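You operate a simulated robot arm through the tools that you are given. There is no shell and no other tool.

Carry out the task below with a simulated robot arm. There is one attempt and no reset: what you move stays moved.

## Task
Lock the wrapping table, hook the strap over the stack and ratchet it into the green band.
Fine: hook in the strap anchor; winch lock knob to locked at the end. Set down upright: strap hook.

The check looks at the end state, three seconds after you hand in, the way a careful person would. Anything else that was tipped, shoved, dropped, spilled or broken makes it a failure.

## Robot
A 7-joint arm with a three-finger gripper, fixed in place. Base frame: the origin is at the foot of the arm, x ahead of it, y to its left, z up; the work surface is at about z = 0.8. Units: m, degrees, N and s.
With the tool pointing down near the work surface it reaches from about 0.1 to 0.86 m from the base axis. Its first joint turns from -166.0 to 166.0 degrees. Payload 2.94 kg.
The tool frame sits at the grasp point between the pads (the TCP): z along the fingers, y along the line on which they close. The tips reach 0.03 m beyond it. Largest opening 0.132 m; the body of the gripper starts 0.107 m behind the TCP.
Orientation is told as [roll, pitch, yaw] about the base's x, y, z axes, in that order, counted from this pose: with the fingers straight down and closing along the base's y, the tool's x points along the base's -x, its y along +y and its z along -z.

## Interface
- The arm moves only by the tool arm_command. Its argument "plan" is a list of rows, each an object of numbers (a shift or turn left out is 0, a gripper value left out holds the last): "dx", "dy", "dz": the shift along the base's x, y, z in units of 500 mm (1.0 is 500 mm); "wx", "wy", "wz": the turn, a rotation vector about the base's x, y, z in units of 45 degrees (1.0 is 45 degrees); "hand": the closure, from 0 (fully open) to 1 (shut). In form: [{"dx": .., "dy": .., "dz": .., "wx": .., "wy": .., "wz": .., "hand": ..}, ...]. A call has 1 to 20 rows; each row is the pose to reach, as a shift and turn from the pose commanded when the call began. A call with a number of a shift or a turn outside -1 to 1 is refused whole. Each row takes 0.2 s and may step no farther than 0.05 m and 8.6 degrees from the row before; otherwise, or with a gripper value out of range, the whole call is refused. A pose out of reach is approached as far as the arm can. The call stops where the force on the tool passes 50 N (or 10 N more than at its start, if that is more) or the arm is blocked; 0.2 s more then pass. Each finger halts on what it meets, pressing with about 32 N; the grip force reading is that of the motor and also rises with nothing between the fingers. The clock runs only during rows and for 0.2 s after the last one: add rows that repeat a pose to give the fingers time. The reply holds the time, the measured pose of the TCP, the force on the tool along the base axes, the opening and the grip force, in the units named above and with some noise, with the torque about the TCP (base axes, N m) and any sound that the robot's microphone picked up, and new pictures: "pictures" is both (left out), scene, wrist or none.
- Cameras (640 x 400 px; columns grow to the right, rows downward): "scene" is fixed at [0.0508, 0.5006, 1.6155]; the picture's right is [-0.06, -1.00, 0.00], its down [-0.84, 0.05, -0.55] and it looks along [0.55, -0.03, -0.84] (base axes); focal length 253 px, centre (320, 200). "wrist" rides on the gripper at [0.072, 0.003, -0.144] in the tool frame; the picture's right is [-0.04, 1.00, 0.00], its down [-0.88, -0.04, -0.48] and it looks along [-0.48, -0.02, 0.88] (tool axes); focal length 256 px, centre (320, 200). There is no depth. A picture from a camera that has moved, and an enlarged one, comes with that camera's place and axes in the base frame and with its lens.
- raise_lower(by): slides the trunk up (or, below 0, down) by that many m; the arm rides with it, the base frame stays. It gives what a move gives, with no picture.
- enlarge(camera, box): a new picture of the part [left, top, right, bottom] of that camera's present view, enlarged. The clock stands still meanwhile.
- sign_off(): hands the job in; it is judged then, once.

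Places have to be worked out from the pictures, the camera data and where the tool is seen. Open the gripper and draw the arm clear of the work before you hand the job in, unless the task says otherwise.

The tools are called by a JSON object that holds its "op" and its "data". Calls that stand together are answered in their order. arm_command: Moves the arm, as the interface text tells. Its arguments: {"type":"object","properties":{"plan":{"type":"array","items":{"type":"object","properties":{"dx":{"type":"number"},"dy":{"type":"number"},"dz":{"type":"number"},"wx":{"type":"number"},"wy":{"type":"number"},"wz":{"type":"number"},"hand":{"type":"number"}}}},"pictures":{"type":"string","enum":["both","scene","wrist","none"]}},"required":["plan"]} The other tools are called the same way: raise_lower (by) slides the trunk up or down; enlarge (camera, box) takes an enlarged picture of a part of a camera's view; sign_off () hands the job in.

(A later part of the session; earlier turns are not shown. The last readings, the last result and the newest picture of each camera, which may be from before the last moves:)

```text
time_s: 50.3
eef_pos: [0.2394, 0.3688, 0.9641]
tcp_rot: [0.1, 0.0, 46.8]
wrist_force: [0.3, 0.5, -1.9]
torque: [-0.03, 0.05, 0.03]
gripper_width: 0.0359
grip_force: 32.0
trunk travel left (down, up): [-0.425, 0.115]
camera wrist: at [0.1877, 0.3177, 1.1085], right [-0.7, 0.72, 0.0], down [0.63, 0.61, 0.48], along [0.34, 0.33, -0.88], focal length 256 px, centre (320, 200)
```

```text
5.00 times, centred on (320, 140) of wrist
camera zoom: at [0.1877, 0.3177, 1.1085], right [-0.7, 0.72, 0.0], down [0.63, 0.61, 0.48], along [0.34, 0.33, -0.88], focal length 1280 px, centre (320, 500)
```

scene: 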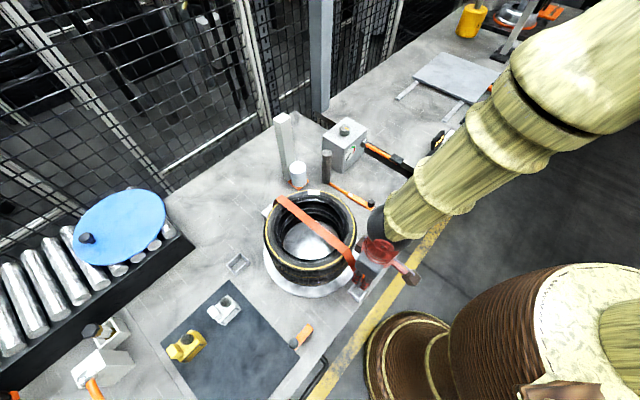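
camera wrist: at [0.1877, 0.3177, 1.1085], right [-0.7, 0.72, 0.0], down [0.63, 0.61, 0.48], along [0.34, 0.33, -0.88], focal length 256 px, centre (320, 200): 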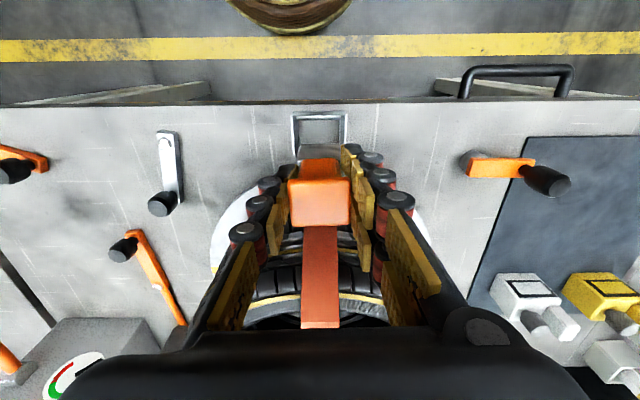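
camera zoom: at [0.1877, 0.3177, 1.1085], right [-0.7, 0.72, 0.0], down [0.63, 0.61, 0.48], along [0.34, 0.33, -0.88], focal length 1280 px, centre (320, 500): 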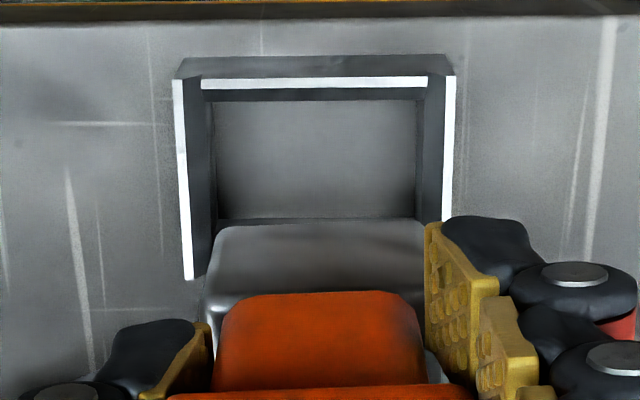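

Compared with the park reference, the anchor sits about 2 mm left and 4–5 mm up in view, so I need a small shift. I'll check the scene camera too before shifting.

{"op": "enlarge", "data": {"camera": "scene", "box": [320, 230, 420, 310]}}

{"op": "arm_command", "data": {"plan": [{"dx": -0.0034, "dy": -0.008, "dz": -0.004}, {"dx": -0.0034, "dy": -0.008, "dz": -0.004}], "pictures": "both"}}

{"op": "enlarge", "data": {"camera": "wrist", "box": [270, 100, 370, 180]}}

{"op": "enlarge", "data": {"camera": "scene", "box": [320, 230, 420, 310]}}

```text
5.00 times, centred on (370, 270) of scene
camera zoom: at [0.0508, 0.5006, 1.6155], right [-0.06, -1.0, 0.0], down [-0.84, 0.05, -0.55], along [0.55, -0.03, -0.84], focal length 1264 px, centre (70, -150)
```

zoom: 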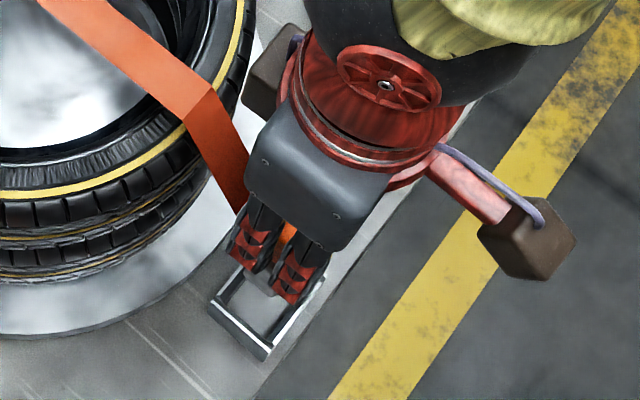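

```text
time_s: 50.9
eef_pos: [0.24, 0.3637, 0.9613]
tcp_rot: [0.1, -0.1, 46.7]
wrist_force: [0.0, 0.1, -2.1]
torque: [0.01, 0.01, -0.01]
gripper_width: 0.0358
grip_force: 31.8
trunk travel left (down, up): [-0.425, 0.115]
camera wrist: at [0.1868, 0.3132, 1.1061], right [-0.7, 0.71, 0.0], down [0.63, 0.61, 0.48], along [0.34, 0.33, -0.88], focal length 256 px, centre (320, 200)
```

scene: 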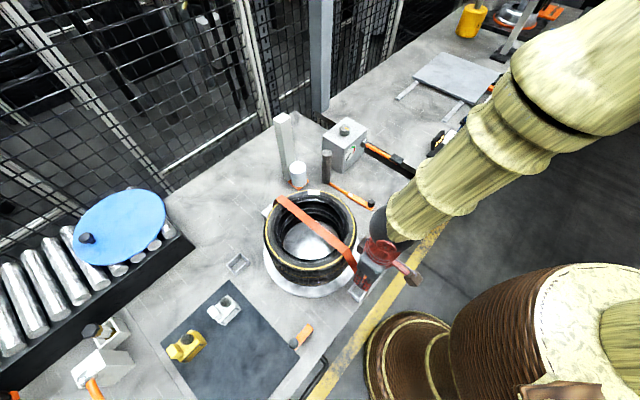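
wrist: 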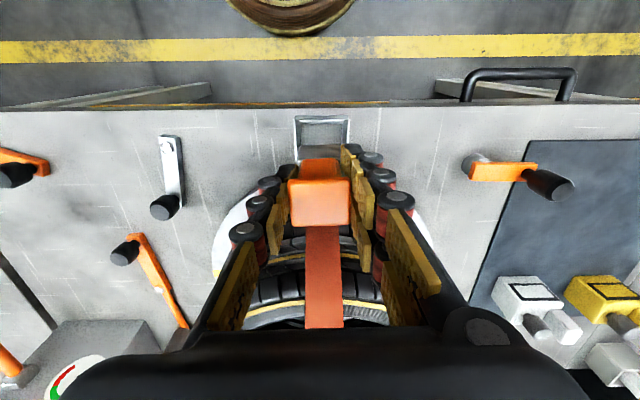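

```text
5.00 times, centred on (320, 140) of wrist
camera zoom: at [0.1868, 0.3132, 1.1061], right [-0.7, 0.71, 0.0], down [0.63, 0.61, 0.48], along [0.34, 0.33, -0.88], focal length 1280 px, centre (320, 500)
```

zoom: 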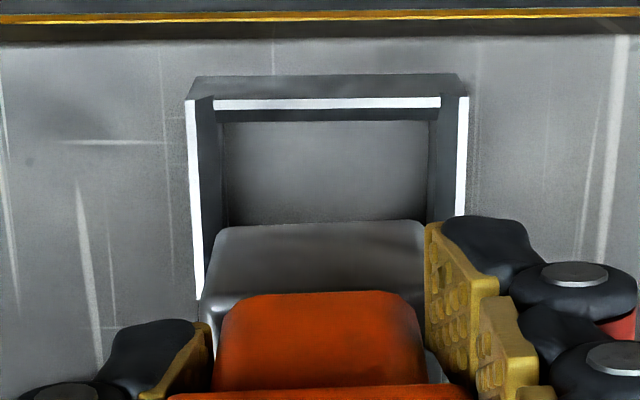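

```text
5.00 times, centred on (370, 270) of scene
camera zoom: at [0.0508, 0.5006, 1.6155], right [-0.06, -1.0, 0.0], down [-0.84, 0.05, -0.55], along [0.55, -0.03, -0.84], focal length 1264 px, centre (70, -150)
```

zoom: 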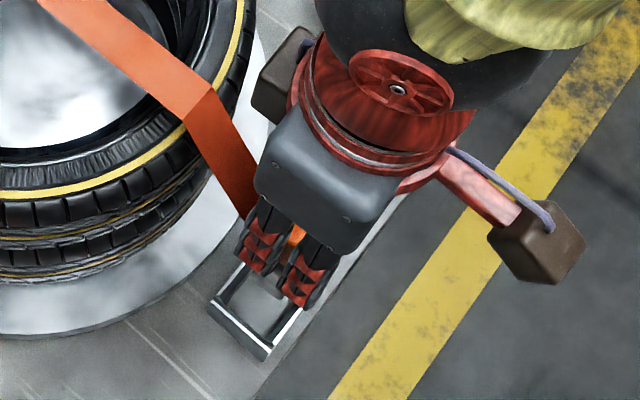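

The anchor now matches the park reference within a pixel or two. I'll lower straight down in small steps to just above the seated height.

{"op": "arm_command", "data": {"plan": [{"dz": -0.03}, {"dz": -0.06}, {"dz": -0.09}, {"dz": -0.115}, {"dz": -0.135}, {"dz": -0.15}], "pictures": "both"}}

{"op": "enlarge", "data": {"camera": "wrist", "box": [220, 100, 420, 250]}}

{"op": "enlarge", "data": {"camera": "scene", "box": [320, 230, 420, 310]}}

```text
time_s: 52.3
eef_pos: [0.2393, 0.3662, 0.8871]
tcp_rot: [0.1, -0.1, 46.8]
wrist_force: [0.4, 0.4, -2.2]
torque: [-0.03, 0.02, 0.01]
gripper_width: 0.0358
grip_force: 32.3
trunk travel left (down, up): [-0.425, 0.115]
camera wrist: at [0.1876, 0.314, 1.0301], right [-0.7, 0.71, 0.0], down [0.63, 0.61, 0.48], along [0.34, 0.33, -0.88], focal length 256 px, centre (320, 200)
```

scene: 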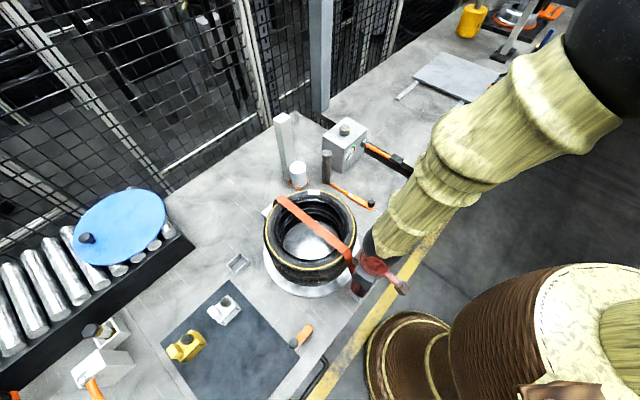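
wrist: 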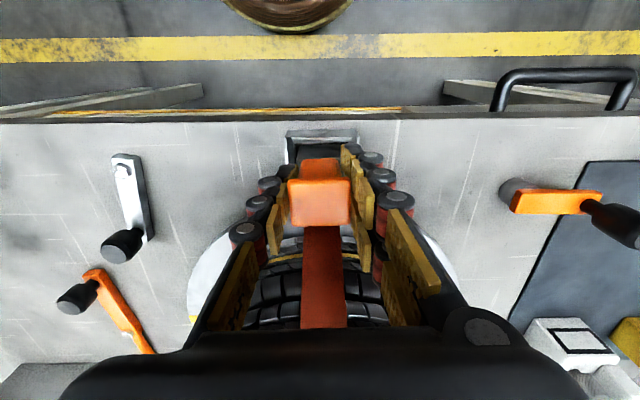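

```text
2.67 times, centred on (320, 175) of wrist
camera zoom: at [0.1876, 0.314, 1.0301], right [-0.7, 0.71, 0.0], down [0.63, 0.61, 0.48], along [0.34, 0.33, -0.88], focal length 683 px, centre (320, 267)
```

zoom: 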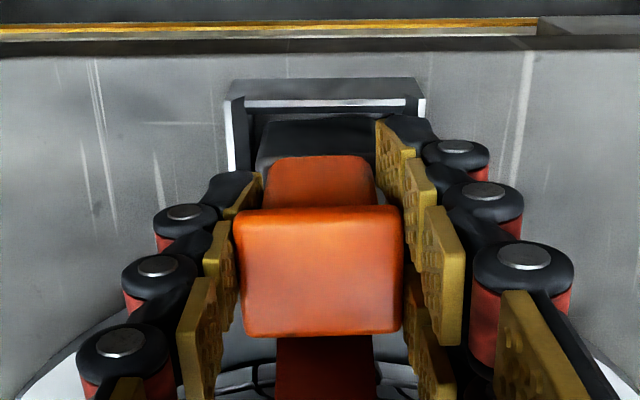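

```text
5.00 times, centred on (370, 270) of scene
camera zoom: at [0.0508, 0.5006, 1.6155], right [-0.06, -1.0, 0.0], down [-0.84, 0.05, -0.55], along [0.55, -0.03, -0.84], focal length 1264 px, centre (70, -150)
```

zoom: 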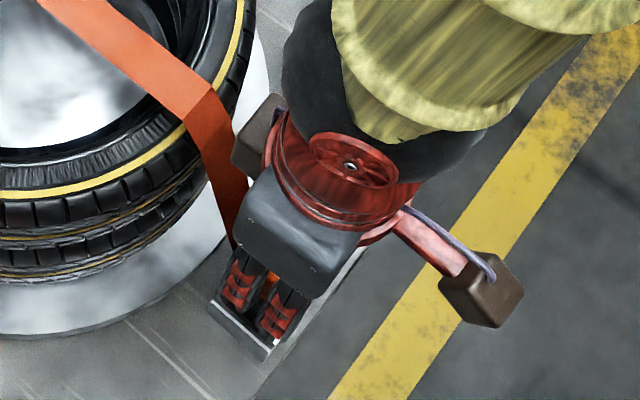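

The hook base is inside the anchor walls with no side load. I'll lower the last 4–5 mm to the seated height and read the contact force.

{"op": "arm_command", "data": {"plan": [{"dz": -0.004}, {"dz": -0.007}, {"dz": -0.01}, {"dz": -0.01}], "pictures": "none"}}

```text
time_s: 53.3
eef_pos: [0.2395, 0.3647, 0.8822]
tcp_rot: [0.1, -0.1, 46.9]
wrist_force: [-5.9, -2.1, 27.0]
torque: [-0.11, 0.15, -0.09]
gripper_width: 0.0363
grip_force: 32.0
trunk travel left (down, up): [-0.425, 0.115]
```

Contact shows 27 N upward at 0.882, the same height as when parked, so the hook is seated. I'll relax slightly and open the fingers, then rise a little to check.

{"op": "arm_command", "data": {"plan": [{"dz": 0.003}, {"dz": 0.003, "hand": 0.7}, {"dz": 0.003, "hand": 0.5}, {"dz": 0.003, "hand": 0.4}, {"dz": 0.003, "hand": 0.4}, {"dz": 0.05, "hand": 0.4}, {"dz": 0.1, "hand": 0.4}, {"dz": 0.16, "hand": 0.4}], "pictures": "both"}}

{"op": "enlarge", "data": {"camera": "wrist", "box": [240, 90, 400, 220]}}

{"op": "enlarge", "data": {"camera": "scene", "box": [220, 170, 420, 310]}}

```text
time_s: 55.1
eef_pos: [0.2394, 0.3641, 0.9616]
tcp_rot: [0.1, 0.1, 46.8]
wrist_force: [-0.7, -0.1, -0.7]
torque: [0.06, -0.01, 0.02]
gripper_width: 0.0792
grip_force: 0.1
trunk travel left (down, up): [-0.425, 0.115]
camera wrist: at [0.1872, 0.3143, 1.1057], right [-0.7, 0.71, 0.0], down [0.63, 0.62, 0.47], along [0.34, 0.33, -0.88], focal length 256 px, centre (320, 200)
```

scene: 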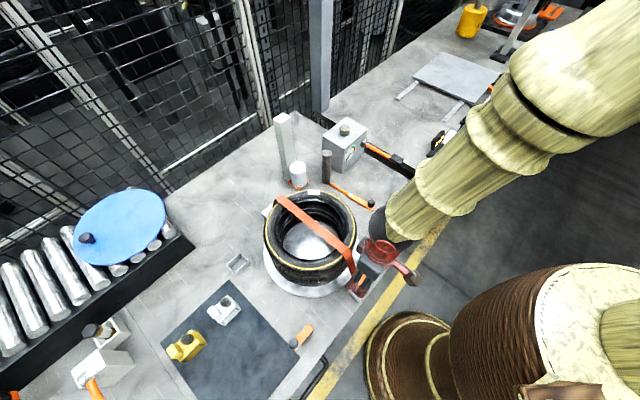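
wrist: 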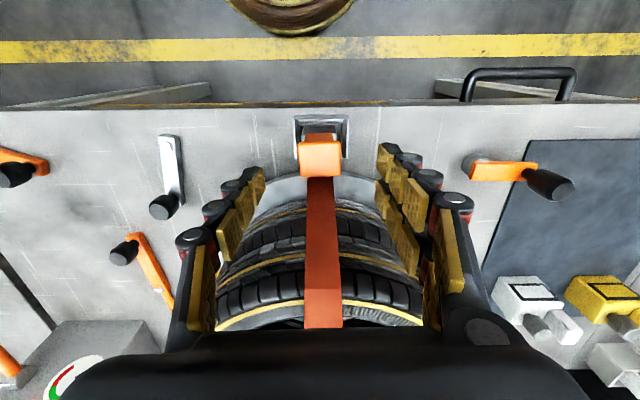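

```text
3.08 times, centred on (320, 155) of wrist
camera zoom: at [0.1872, 0.3143, 1.1057], right [-0.7, 0.71, 0.0], down [0.63, 0.62, 0.47], along [0.34, 0.33, -0.88], focal length 788 px, centre (320, 338)
```

zoom: 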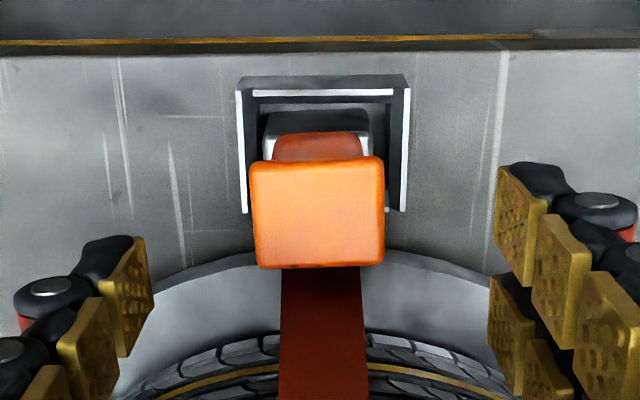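

```text
2.86 times, centred on (320, 240) of scene
camera zoom: at [0.0508, 0.5006, 1.6155], right [-0.06, -1.0, 0.0], down [-0.84, 0.05, -0.55], along [0.55, -0.03, -0.84], focal length 722 px, centre (320, 86)
```

zoom: 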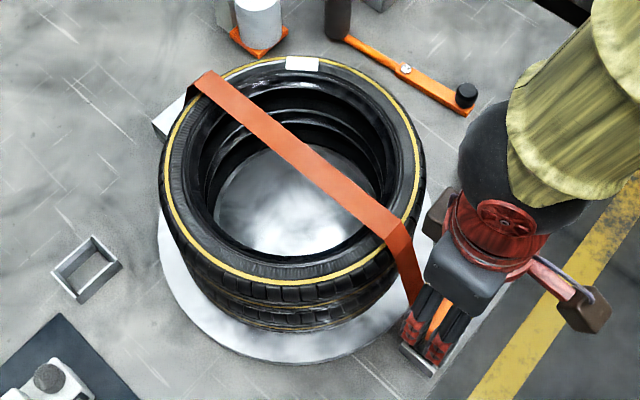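

The hook sits upright in the anchor with the strap across the stack. Now the winch: I place the lever root at about (0.792, 0.280, 0.885) and its grip at about (0.679, 0.178, 0.906). I'll rise clear and move over for a close look at the winch box, lever and knob.

{"op": "arm_command", "data": {"plan": [{"dz": 0.08}, {"dz": 0.16}, {"dz": 0.24}, {"dx": 0.08, "dy": -0.03, "dz": 0.28}, {"dx": 0.16, "dy": -0.07, "dz": 0.32}, {"dx": 0.24, "dy": -0.11, "dz": 0.34}, {"dx": 0.32, "dy": -0.15, "dz": 0.34}, {"dx": 0.4, "dy": -0.19, "dz": 0.34}, {"dx": 0.48, "dy": -0.23, "dz": 0.34}, {"dx": 0.56, "dy": -0.27, "dz": 0.34}, {"dx": 0.64, "dy": -0.31, "dz": 0.34}, {"dx": 0.7, "dy": -0.32, "dz": 0.34}], "pictures": "both"}}

{"op": "enlarge", "data": {"camera": "wrist", "box": [240, 120, 420, 260]}}

{"op": "enlarge", "data": {"camera": "scene", "box": [220, 170, 420, 310]}}

```text
time_s: 57.7
eef_pos: [0.5925, 0.2044, 1.1296]
tcp_rot: [0.1, 0.1, 46.8]
wrist_force: [0.5, -0.9, 0.1]
torque: [-0.02, 0.03, -0.02]
gripper_width: 0.0791
grip_force: 0.0
trunk travel left (down, up): [-0.425, 0.115]
camera wrist: at [0.5407, 0.1541, 1.2737], right [-0.7, 0.71, 0.0], down [0.63, 0.62, 0.47], along [0.34, 0.33, -0.88], focal length 256 px, centre (320, 200)
```

scene: 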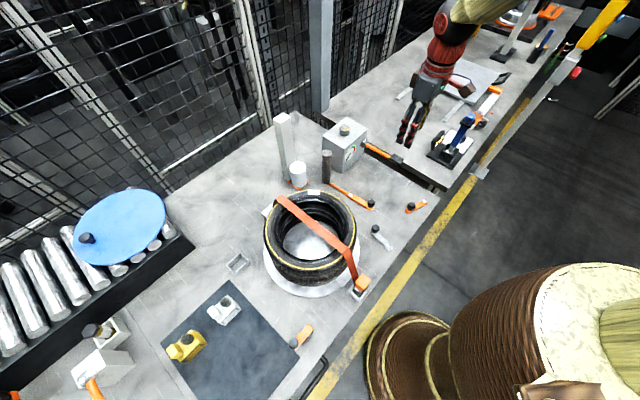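
wrist: 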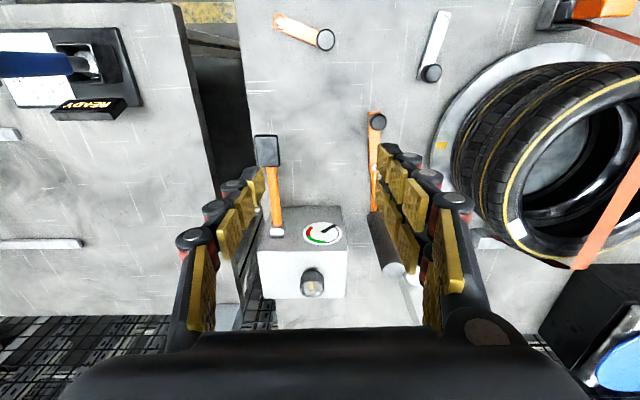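

```text
2.86 times, centred on (330, 190) of wrist
camera zoom: at [0.5407, 0.1541, 1.2737], right [-0.7, 0.71, 0.0], down [0.63, 0.62, 0.47], along [0.34, 0.33, -0.88], focal length 731 px, centre (291, 229)
```

zoom: 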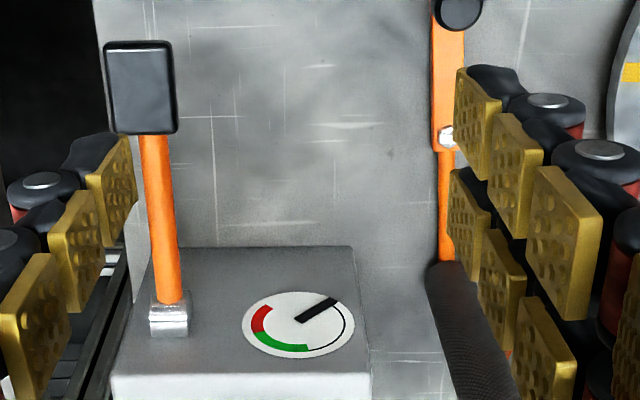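

```text
2.86 times, centred on (320, 240) of scene
camera zoom: at [0.0508, 0.5006, 1.6155], right [-0.06, -1.0, 0.0], down [-0.84, 0.05, -0.55], along [0.55, -0.03, -0.84], focal length 722 px, centre (320, 86)
```

zoom: 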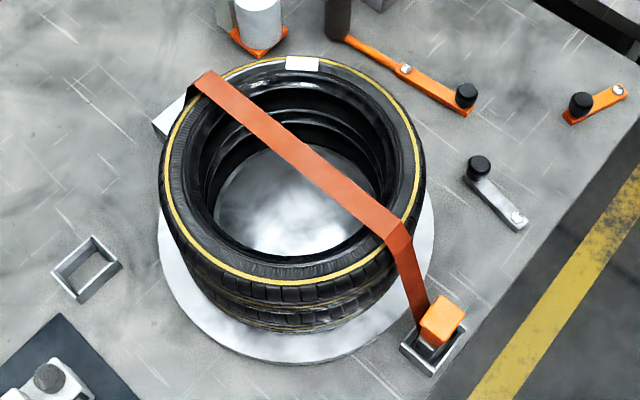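

The strap is taut over the stack and the hook is seated. The dial's needle is at the low end, running through a thin line to green and then red. I'll zoom in on the knob and lever.

{"op": "enlarge", "data": {"camera": "wrist", "box": [270, 240, 370, 310]}}

{"op": "enlarge", "data": {"camera": "scene", "box": [310, 110, 420, 190]}}

{"op": "enlarge", "data": {"camera": "wrist", "box": [240, 130, 300, 250]}}

```text
5.71 times, centred on (320, 275) of wrist
camera zoom: at [0.5407, 0.1541, 1.2737], right [-0.7, 0.71, 0.0], down [0.63, 0.62, 0.47], along [0.34, 0.33, -0.88], focal length 1463 px, centre (320, -229)
```

zoom: 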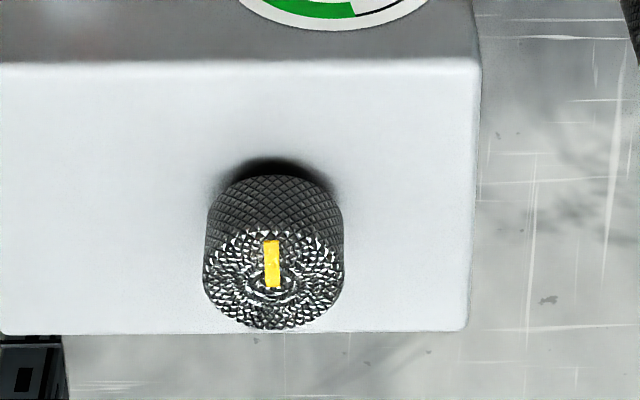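

```text
5.00 times, centred on (365, 150) of scene
camera zoom: at [0.0508, 0.5006, 1.6155], right [-0.06, -1.0, 0.0], down [-0.84, 0.05, -0.55], along [0.55, -0.03, -0.84], focal length 1264 px, centre (95, 450)
```

zoom: 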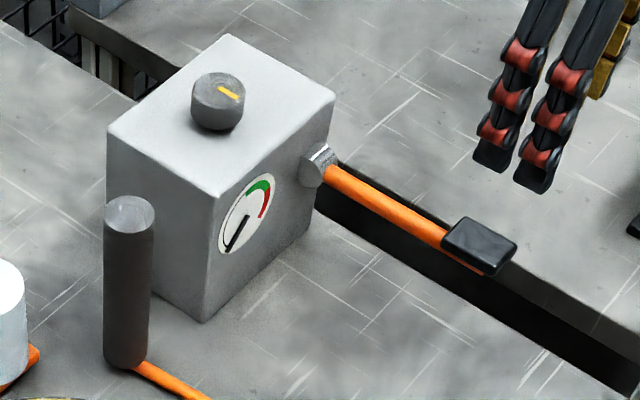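

```text
3.33 times, centred on (270, 190) of wrist
camera zoom: at [0.5407, 0.1541, 1.2737], right [-0.7, 0.71, 0.0], down [0.63, 0.62, 0.47], along [0.34, 0.33, -0.88], focal length 853 px, centre (487, 233)
```

zoom: 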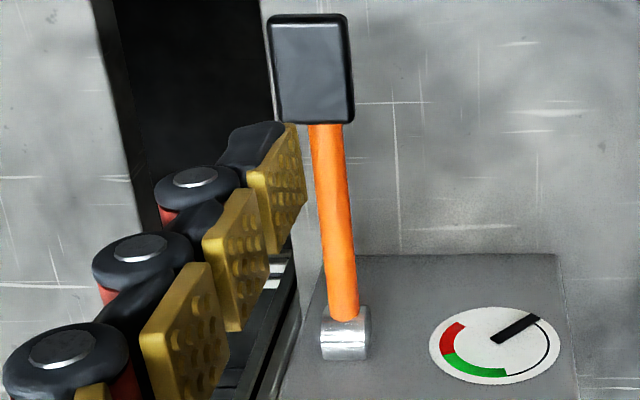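

The knob is knurled with a yellow pointer toward the operator; no text is visible. The lever sticks out level from the box front with a black paddle at about (0.678, 0.180, 0.90). I'll hover above the paddle to check the alignment.

{"op": "arm_command", "data": {"plan": [{"dx": 0.05, "dy": -0.012, "dz": -0.06}, {"dx": 0.1, "dy": -0.025, "dz": -0.12}, {"dx": 0.15, "dy": -0.04, "dz": -0.19}, {"dx": 0.171, "dy": -0.049, "dz": -0.26}, {"dx": 0.171, "dy": -0.049, "dz": -0.29}], "pictures": "both"}}

{"op": "enlarge", "data": {"camera": "wrist", "box": [220, 100, 420, 330]}}

```text
time_s: 58.9
eef_pos: [0.6771, 0.1809, 0.9845]
tcp_rot: [0.2, -0.1, 46.8]
wrist_force: [0.0, 0.0, 0.1]
torque: [-0.02, 0.02, 0.01]
gripper_width: 0.0792
grip_force: 0.1
trunk travel left (down, up): [-0.425, 0.115]
camera wrist: at [0.6264, 0.1292, 1.1283], right [-0.7, 0.71, 0.0], down [0.63, 0.61, 0.48], along [0.34, 0.33, -0.88], focal length 256 px, centre (320, 200)
```

scene: 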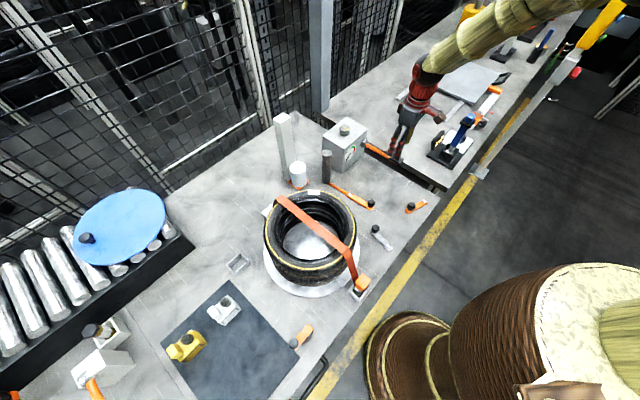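
wrist: 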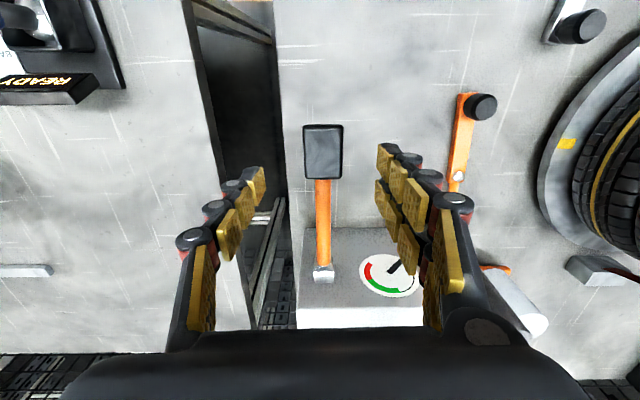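

```text
1.74 times, centred on (320, 215) of wrist
camera zoom: at [0.6264, 0.1292, 1.1283], right [-0.7, 0.71, 0.0], down [0.63, 0.61, 0.48], along [0.34, 0.33, -0.88], focal length 445 px, centre (320, 174)
```

zoom: 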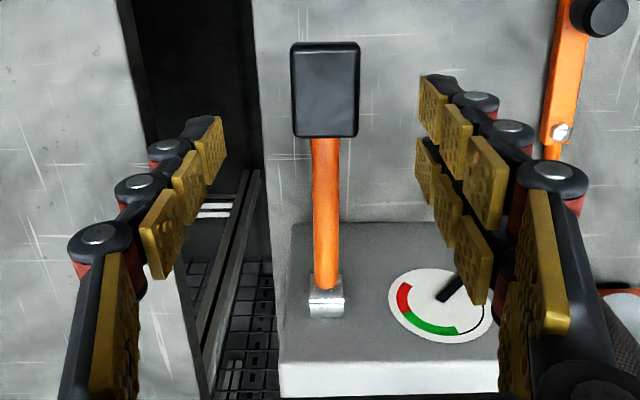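

The paddle is centred within about 3 mm. I'll correct sideways, descend around it and close.

{"op": "arm_command", "data": {"plan": [{"dx": -0.0042, "dy": 0.0042, "dz": -0.06}, {"dx": -0.0042, "dy": 0.0042, "dz": -0.12}, {"dx": -0.0042, "dy": 0.0042, "dz": -0.176}, {"dx": -0.0042, "dy": 0.0042, "dz": -0.176, "hand": 0.6}, {"dx": -0.0042, "dy": 0.0042, "dz": -0.176, "hand": 0.85}, {"dx": -0.0042, "dy": 0.0042, "dz": -0.176, "hand": 0.85}, {"dx": -0.0042, "dy": 0.0042, "dz": -0.176, "hand": 0.85}, {"dx": -0.0042, "dy": 0.0042, "dz": -0.176, "hand": 0.85}], "pictures": "both"}}

{"op": "enlarge", "data": {"camera": "wrist", "box": [220, 100, 420, 330]}}

```text
time_s: 60.7
eef_pos: [0.6764, 0.1816, 0.8963]
tcp_rot: [0.1, 0.0, 46.8]
wrist_force: [4.3, -6.4, -0.9]
torque: [0.02, -0.19, -0.66]
gripper_width: 0.0325
grip_force: 28.7
trunk travel left (down, up): [-0.425, 0.115]
camera wrist: at [0.6235, 0.1309, 1.0408], right [-0.7, 0.72, 0.0], down [0.63, 0.61, 0.48], along [0.34, 0.33, -0.88], focal length 256 px, centre (320, 200)
```

scene: 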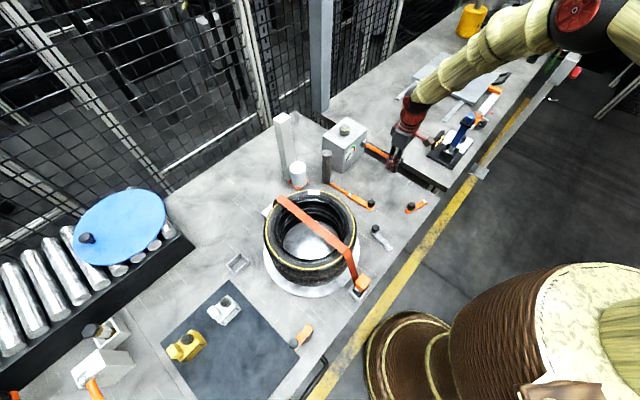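
wrist: 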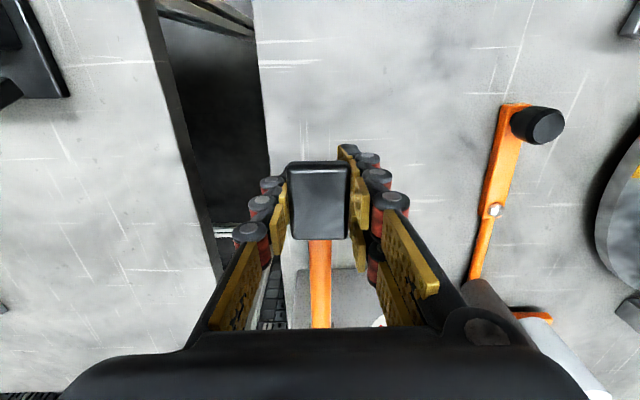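

```text
1.74 times, centred on (320, 215) of wrist
camera zoom: at [0.6235, 0.1309, 1.0408], right [-0.7, 0.72, 0.0], down [0.63, 0.61, 0.48], along [0.34, 0.33, -0.88], focal length 445 px, centre (320, 174)
```

zoom: 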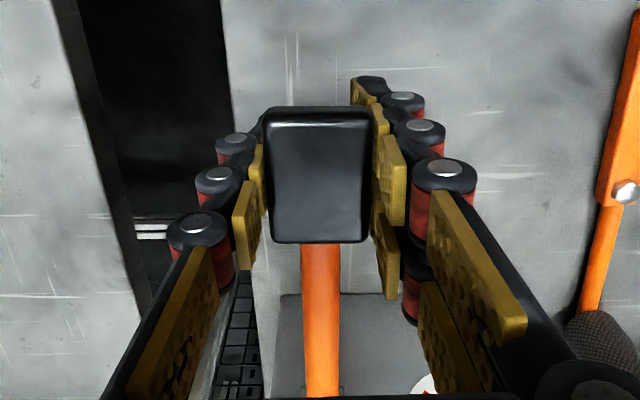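

The paddle is held (32 mm, 29 N) and the lever runs along about 45°. I'll try a small upward stroke along its arc and watch force, sound and the dial.

{"op": "arm_command", "data": {"plan": [{"dx": 0.0012, "dy": 0.0012, "dz": 0.016}, {"dx": 0.0027, "dy": 0.0027, "dz": 0.0316}, {"dx": 0.006, "dy": 0.006, "dz": 0.053}, {"dx": 0.0102, "dy": 0.0102, "dz": 0.0734}], "pictures": "both"}}

{"op": "enlarge", "data": {"camera": "scene", "box": [310, 110, 420, 190]}}

```text
time_s: 61.3
eef_pos: [0.6748, 0.1819, 0.9013]
tcp_rot: [0.3, 0.5, 46.7]
wrist_force: [21.4, -0.7, -31.1]
torque: [0.54, -0.56, -0.77]
gripper_width: 0.0327
grip_force: 45.2
trunk travel left (down, up): [-0.425, 0.115]
stopped in row 2: the force on the tool passed its limit at 63 N (the readings are from after the stop); the commanded pose is now the measured one
camera wrist: at [0.6236, 0.131, 1.046], right [-0.7, 0.72, 0.0], down [0.63, 0.61, 0.47], along [0.33, 0.33, -0.88], focal length 256 px, centre (320, 200)
```

scene: 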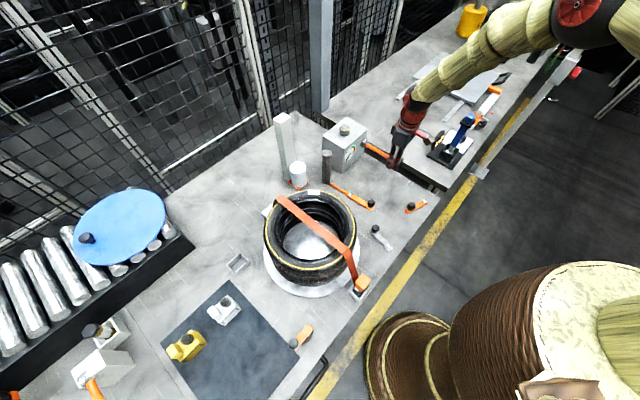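
wrist: 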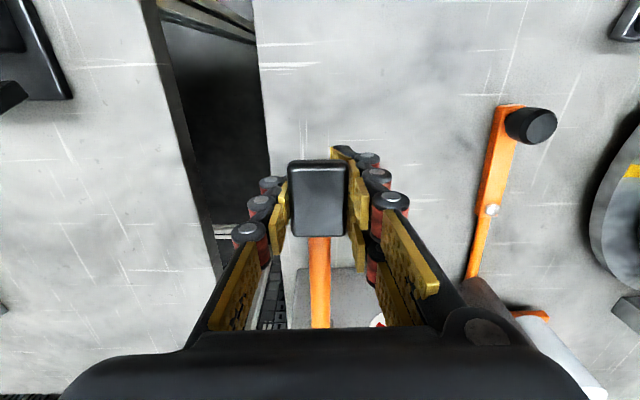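

```text
5.00 times, centred on (365, 150) of scene
camera zoom: at [0.0508, 0.5006, 1.6155], right [-0.06, -1.0, 0.0], down [-0.84, 0.05, -0.55], along [0.55, -0.03, -0.84], focal length 1264 px, centre (95, 450)
```

zoom: 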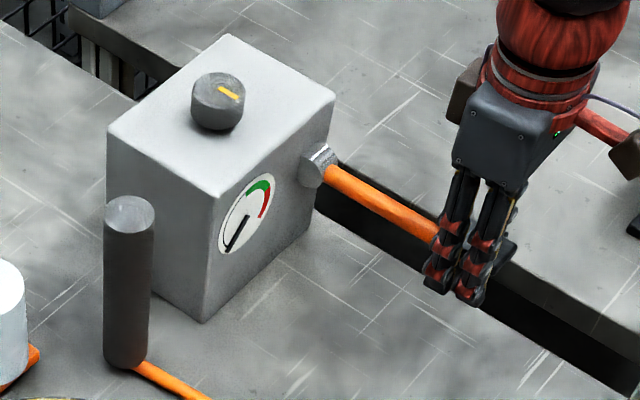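

Raising is blocked at once (over 50 N). I'll return to neutral and try a gentle downward stroke instead.

{"op": "arm_command", "data": {"plan": [{"dz": -0.006}, {"dx": 0.002, "dy": 0.0, "dz": -0.012}, {"dx": 0.002, "dy": 0.0, "dz": -0.012}], "pictures": "none"}}

{"op": "arm_command", "data": {"plan": [{"dz": -0.006}, {"dz": -0.012}, {"dz": -0.018}, {"dz": -0.024}], "pictures": "wrist"}}

```text
time_s: 62.1
eef_pos: [0.6757, 0.181, 0.9024]
tcp_rot: [0.2, 0.2, 46.8]
wrist_force: [14.6, -5.0, 6.5]
torque: [0.59, -0.28, -0.94]
gripper_width: 0.0328
grip_force: 45.0
trunk travel left (down, up): [-0.425, 0.115]
```

```text
time_s: 63.1
eef_pos: [0.6739, 0.181, 0.8877]
tcp_rot: [0.2, 0.1, 46.8]
wrist_force: [25.0, -12.0, 11.7]
torque: [0.82, -0.95, -0.77]
gripper_width: 0.0329
grip_force: 44.5
trunk travel left (down, up): [-0.425, 0.115]
camera wrist: at [0.623, 0.13, 1.032], right [-0.7, 0.72, 0.0], down [0.63, 0.61, 0.47], along [0.34, 0.33, -0.88], focal length 256 px, centre (320, 200)
```

wrist: 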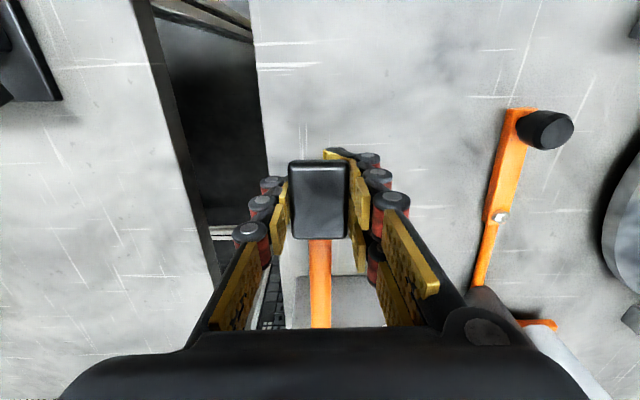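

The lever yields downward (about 15 mm with only 12 N), but a side load of about 26 N has built up. I'll open slightly to release it and see where the lever rests and what the dial shows.

{"op": "arm_command", "data": {"plan": [{"hand": 0.6}, {"hand": 0.5}, {"hand": 0.5}], "pictures": "both"}}

{"op": "enlarge", "data": {"camera": "scene", "box": [310, 110, 420, 190]}}

{"op": "enlarge", "data": {"camera": "wrist", "box": [220, 100, 420, 330]}}

```text
time_s: 63.9
eef_pos: [0.6703, 0.1819, 0.886]
tcp_rot: [0.4, 0.4, 46.8]
wrist_force: [-0.4, -0.2, -0.6]
torque: [0.03, 0.01, 0.0]
gripper_width: 0.0667
grip_force: 0.2
trunk travel left (down, up): [-0.425, 0.115]
camera wrist: at [0.62, 0.1312, 1.0307], right [-0.7, 0.72, 0.01], down [0.63, 0.62, 0.47], along [0.33, 0.33, -0.88], focal length 256 px, centre (320, 200)
```

scene: 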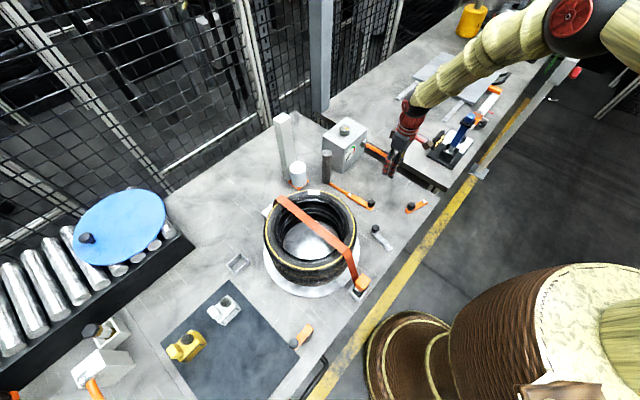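
wrist: 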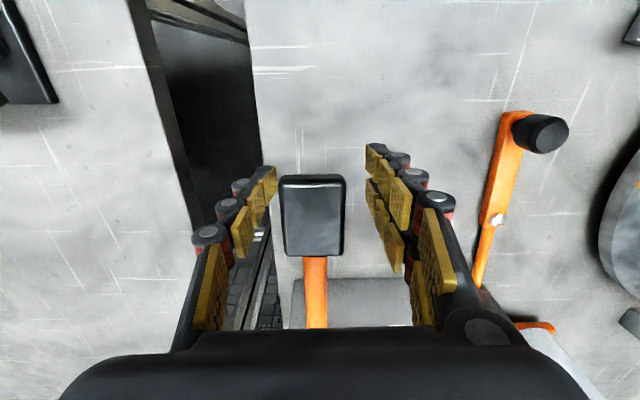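

```text
5.00 times, centred on (365, 150) of scene
camera zoom: at [0.0508, 0.5006, 1.6155], right [-0.06, -1.0, 0.0], down [-0.84, 0.05, -0.55], along [0.55, -0.03, -0.84], focal length 1264 px, centre (95, 450)
```

zoom: 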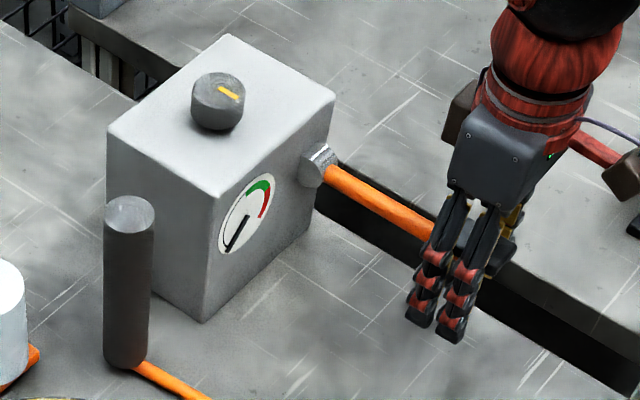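

```text
1.74 times, centred on (320, 215) of wrist
camera zoom: at [0.62, 0.1312, 1.0307], right [-0.7, 0.72, 0.01], down [0.63, 0.62, 0.47], along [0.33, 0.33, -0.88], focal length 445 px, centre (320, 174)
```

zoom: 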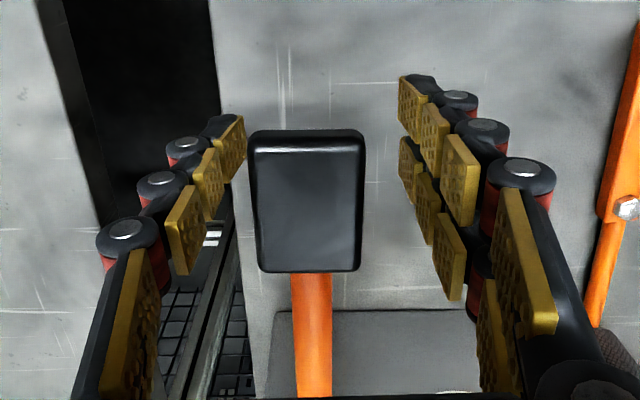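

After release the lever sprang back to its rest height (paddle top about 0.906), so it swings downward against a spring and is stopped upward. I'll rise, close the fingers, and push the paddle down from above instead of gripping it.

{"op": "arm_command", "data": {"plan": [{"dz": 0.05, "hand": 0.5}, {"dz": 0.1, "hand": 0.5}, {"dx": 0.006, "dy": -0.001, "dz": 0.15, "wy": -0.006, "hand": 0.8}, {"dx": 0.012, "dy": -0.002, "dz": 0.15, "wy": -0.0126, "hand": 1.0}, {"dx": 0.012, "dy": -0.002, "dz": 0.15, "wy": -0.0126, "hand": 1.0}, {"dx": 0.012, "dy": -0.002, "dz": 0.15, "wy": -0.0126, "hand": 1.0}, {"dx": 0.012, "dy": -0.002, "dz": 0.15, "wy": -0.0126, "hand": 1.0}], "pictures": "both"}}

{"op": "enlarge", "data": {"camera": "scene", "box": [310, 110, 420, 190]}}

```text
time_s: 65.5
eef_pos: [0.6776, 0.1818, 0.9608]
tcp_rot: [0.0, 0.0, 46.9]
wrist_force: [-0.4, -0.6, 0.5]
torque: [0.03, 0.01, 0.0]
gripper_width: 0.0002
grip_force: 14.3
trunk travel left (down, up): [-0.425, 0.115]
camera wrist: at [0.6253, 0.1305, 1.106], right [-0.7, 0.72, 0.0], down [0.63, 0.62, 0.47], along [0.34, 0.33, -0.88], focal length 256 px, centre (320, 200)
```

scene: 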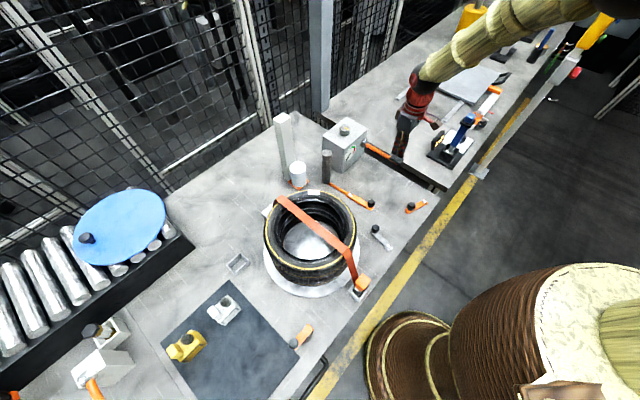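
wrist: 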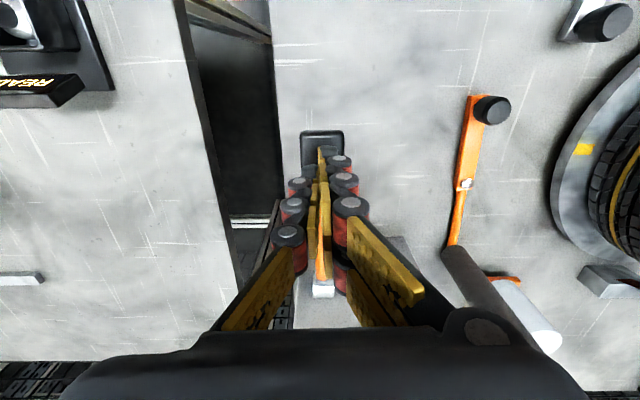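

```text
5.00 times, centred on (365, 150) of scene
camera zoom: at [0.0508, 0.5006, 1.6155], right [-0.06, -1.0, 0.0], down [-0.84, 0.05, -0.55], along [0.55, -0.03, -0.84], focal length 1264 px, centre (95, 450)
```

zoom: 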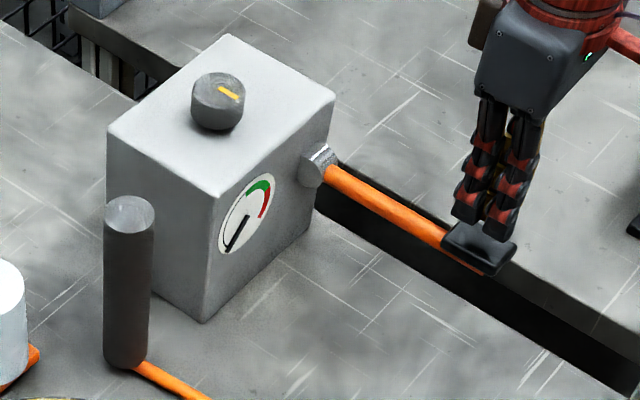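

The closed fingertips are centred over the paddle, about 25 mm above it. I'll push down along the lever's arc and watch force, sound and dial.

{"op": "arm_command", "data": {"plan": [{"dz": -0.03}, {"dz": -0.05}, {"dz": -0.062}, {"dz": -0.074}, {"dz": -0.086}, {"dz": -0.098}, {"dz": -0.11}, {"dz": -0.12}], "pictures": "both"}}

{"op": "enlarge", "data": {"camera": "scene", "box": [310, 110, 420, 190]}}

```text
time_s: 67.3
eef_pos: [0.6798, 0.1831, 0.9035]
tcp_rot: [-0.2, -0.1, 46.8]
wrist_force: [4.5, 4.2, 9.5]
torque: [0.25, -0.19, 0.01]
gripper_width: 0.0003
grip_force: 28.5
trunk travel left (down, up): [-0.425, 0.115]
camera wrist: at [0.6266, 0.131, 1.0468], right [-0.7, 0.71, 0.0], down [0.63, 0.62, 0.48], along [0.34, 0.33, -0.88], focal length 256 px, centre (320, 200)
```

scene: 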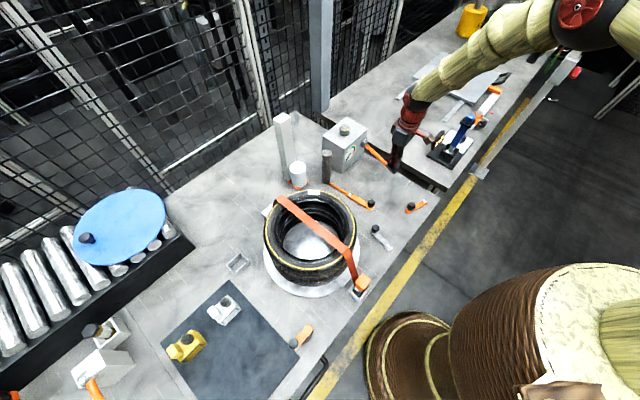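
wrist: 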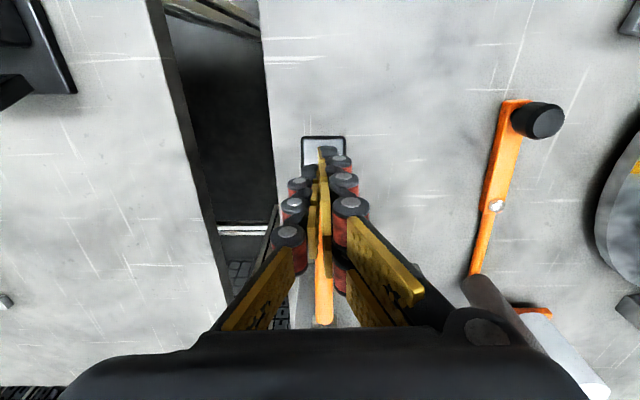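

```text
5.00 times, centred on (365, 150) of scene
camera zoom: at [0.0508, 0.5006, 1.6155], right [-0.06, -1.0, 0.0], down [-0.84, 0.05, -0.55], along [0.55, -0.03, -0.84], focal length 1264 px, centre (95, 450)
```

zoom: 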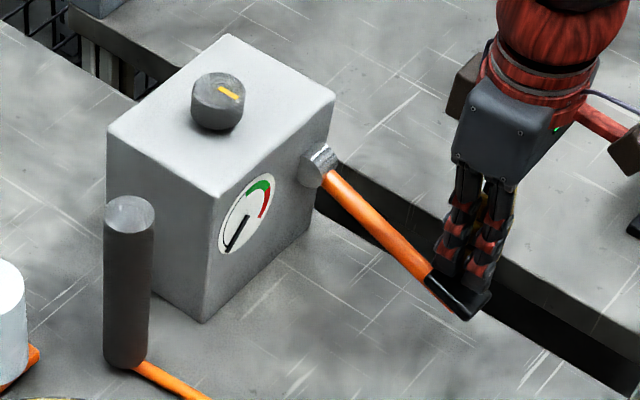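

The lever swings down with about 10 N. I'll push further down toward the end of the stroke.

{"op": "arm_command", "data": {"plan": [{"dx": 0.001, "dy": 0.001, "dz": -0.012}, {"dx": 0.002, "dy": 0.002, "dz": -0.024}, {"dx": 0.003, "dy": 0.003, "dz": -0.036}, {"dx": 0.004, "dy": 0.004, "dz": -0.048}, {"dx": 0.006, "dy": 0.006, "dz": -0.06}, {"dx": 0.008, "dy": 0.008, "dz": -0.072}], "pictures": "both"}}

{"op": "enlarge", "data": {"camera": "scene", "box": [310, 110, 420, 190]}}

```text
time_s: 68.2
eef_pos: [0.6799, 0.1825, 0.8892]
tcp_rot: [-0.4, -0.3, 46.7]
wrist_force: [-18.8, -4.2, 29.7]
torque: [0.36, 0.05, 0.4]
gripper_width: 0.0001
grip_force: 28.6
trunk travel left (down, up): [-0.425, 0.115]
stopped in row 4: the force on the tool passed its limit at 57 N (the readings are from after the stop); the commanded pose is now the measured one
camera wrist: at [0.627, 0.1316, 1.0325], right [-0.7, 0.72, -0.01], down [0.63, 0.62, 0.48], along [0.35, 0.33, -0.88], focal length 256 px, centre (320, 200)
```

scene: 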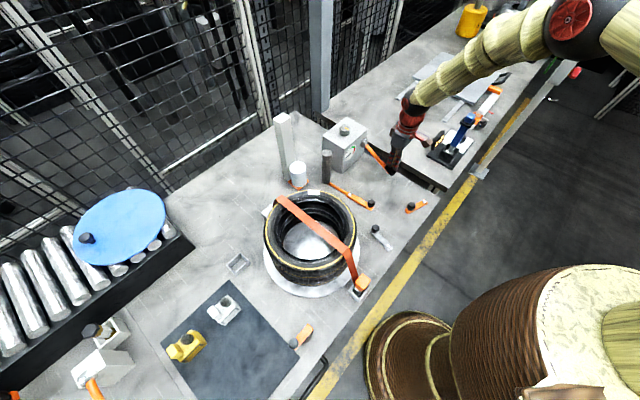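
wrist: 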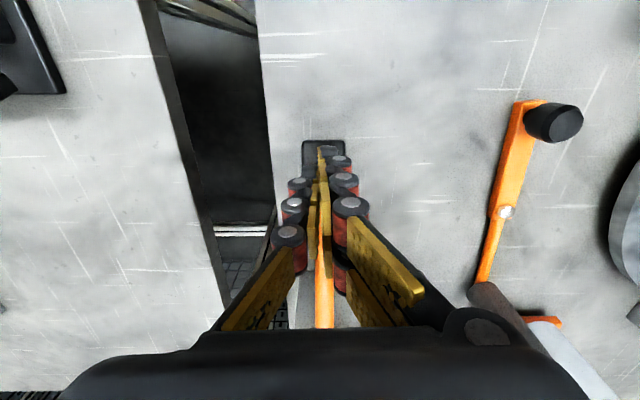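

```text
5.00 times, centred on (365, 150) of scene
camera zoom: at [0.0508, 0.5006, 1.6155], right [-0.06, -1.0, 0.0], down [-0.84, 0.05, -0.55], along [0.55, -0.03, -0.84], focal length 1264 px, centre (95, 450)
```

zoom: 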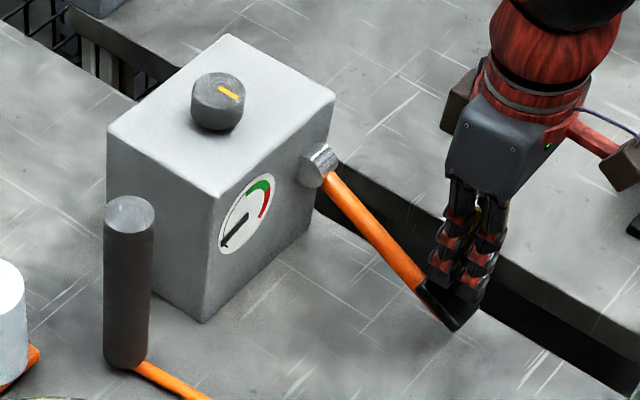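

The dial needle moved slightly at the bottom of the stroke, so a down stroke ratchets one step. I'll raise to let the lever spring back and check the dial.

{"op": "arm_command", "data": {"plan": [{"dz": 0.04}, {"dz": 0.08}, {"dz": 0.12, "wx": 0.004, "wy": 0.01}, {"dz": 0.12, "wx": 0.004, "wy": 0.01}], "pictures": "wrist"}}

{"op": "enlarge", "data": {"camera": "scene", "box": [340, 125, 380, 175]}}

{"op": "enlarge", "data": {"camera": "scene", "box": [310, 110, 420, 190]}}

```text
time_s: 69.2
eef_pos: [0.6821, 0.1815, 0.945]
tcp_rot: [0.1, 0.0, 46.8]
wrist_force: [-0.6, 0.0, 2.9]
torque: [0.11, 0.01, 0.0]
gripper_width: 0.0059
grip_force: 27.8
trunk travel left (down, up): [-0.425, 0.115]
camera wrist: at [0.6301, 0.1311, 1.0885], right [-0.7, 0.72, 0.0], down [0.63, 0.61, 0.48], along [0.34, 0.33, -0.88], focal length 256 px, centre (320, 200)
```

wrist: 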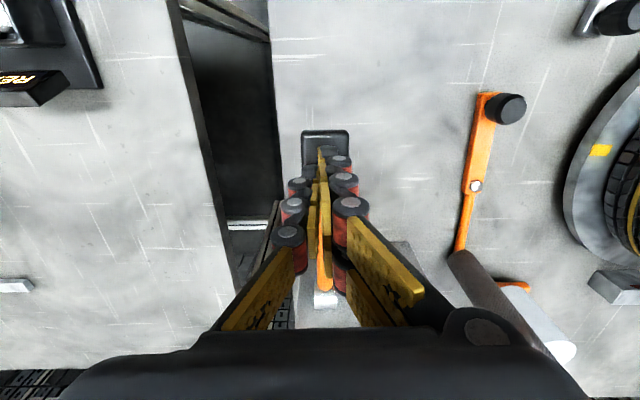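

```text
8.00 times, centred on (360, 150) of scene
camera zoom: at [0.0508, 0.5006, 1.6155], right [-0.06, -1.0, 0.0], down [-0.84, 0.05, -0.55], along [0.55, -0.03, -0.84], focal length 2022 px, centre (0, 600)
```

zoom: 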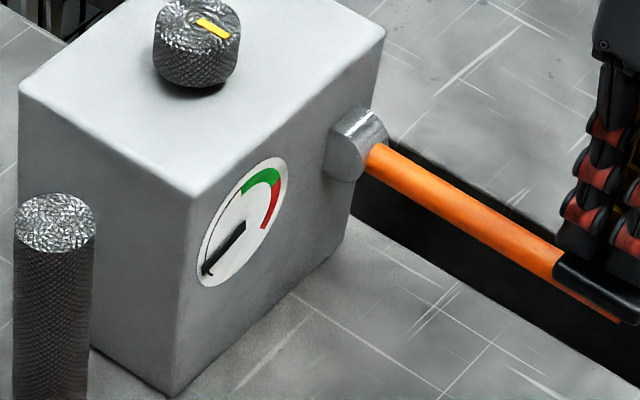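

```text
5.00 times, centred on (365, 150) of scene
camera zoom: at [0.0508, 0.5006, 1.6155], right [-0.06, -1.0, 0.0], down [-0.84, 0.05, -0.55], along [0.55, -0.03, -0.84], focal length 1264 px, centre (95, 450)
```

zoom: 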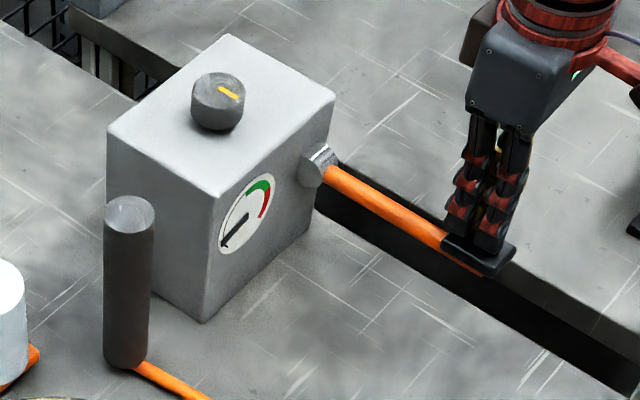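

The needle held after release, having moved about 30° clockwise. The green band spans roughly 106° down to 22° in operator's terms and the needle is now near 202°, so I expect about four more strokes. I'll do stroke 2 and check.

{"op": "arm_command", "data": {"plan": [{"dz": -0.025}, {"dz": -0.05}, {"dz": -0.075}, {"dz": -0.1}, {"dz": -0.115}, {"dz": -0.123}, {"dz": -0.08}, {"dz": -0.03}, {"dz": 0.01}, {"dz": 0.01}], "pictures": "none"}}

{"op": "enlarge", "data": {"camera": "scene", "box": [340, 125, 380, 175]}}

```text
time_s: 71.4
eef_pos: [0.6841, 0.1832, 0.9501]
tcp_rot: [0.3, 0.0, 46.8]
wrist_force: [-0.4, 0.3, -0.6]
torque: [0.02, -0.01, 0.0]
gripper_width: 0.0
grip_force: 28.5
trunk travel left (down, up): [-0.425, 0.115]
```

```text
8.00 times, centred on (360, 150) of scene
camera zoom: at [0.0508, 0.5006, 1.6155], right [-0.06, -1.0, 0.0], down [-0.84, 0.05, -0.55], along [0.55, -0.03, -0.84], focal length 2022 px, centre (0, 600)
```

zoom: 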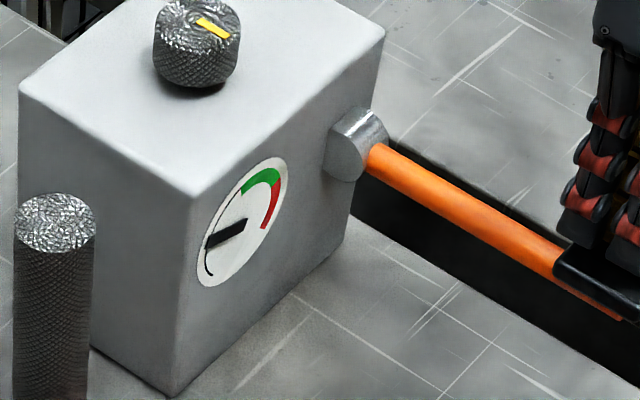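

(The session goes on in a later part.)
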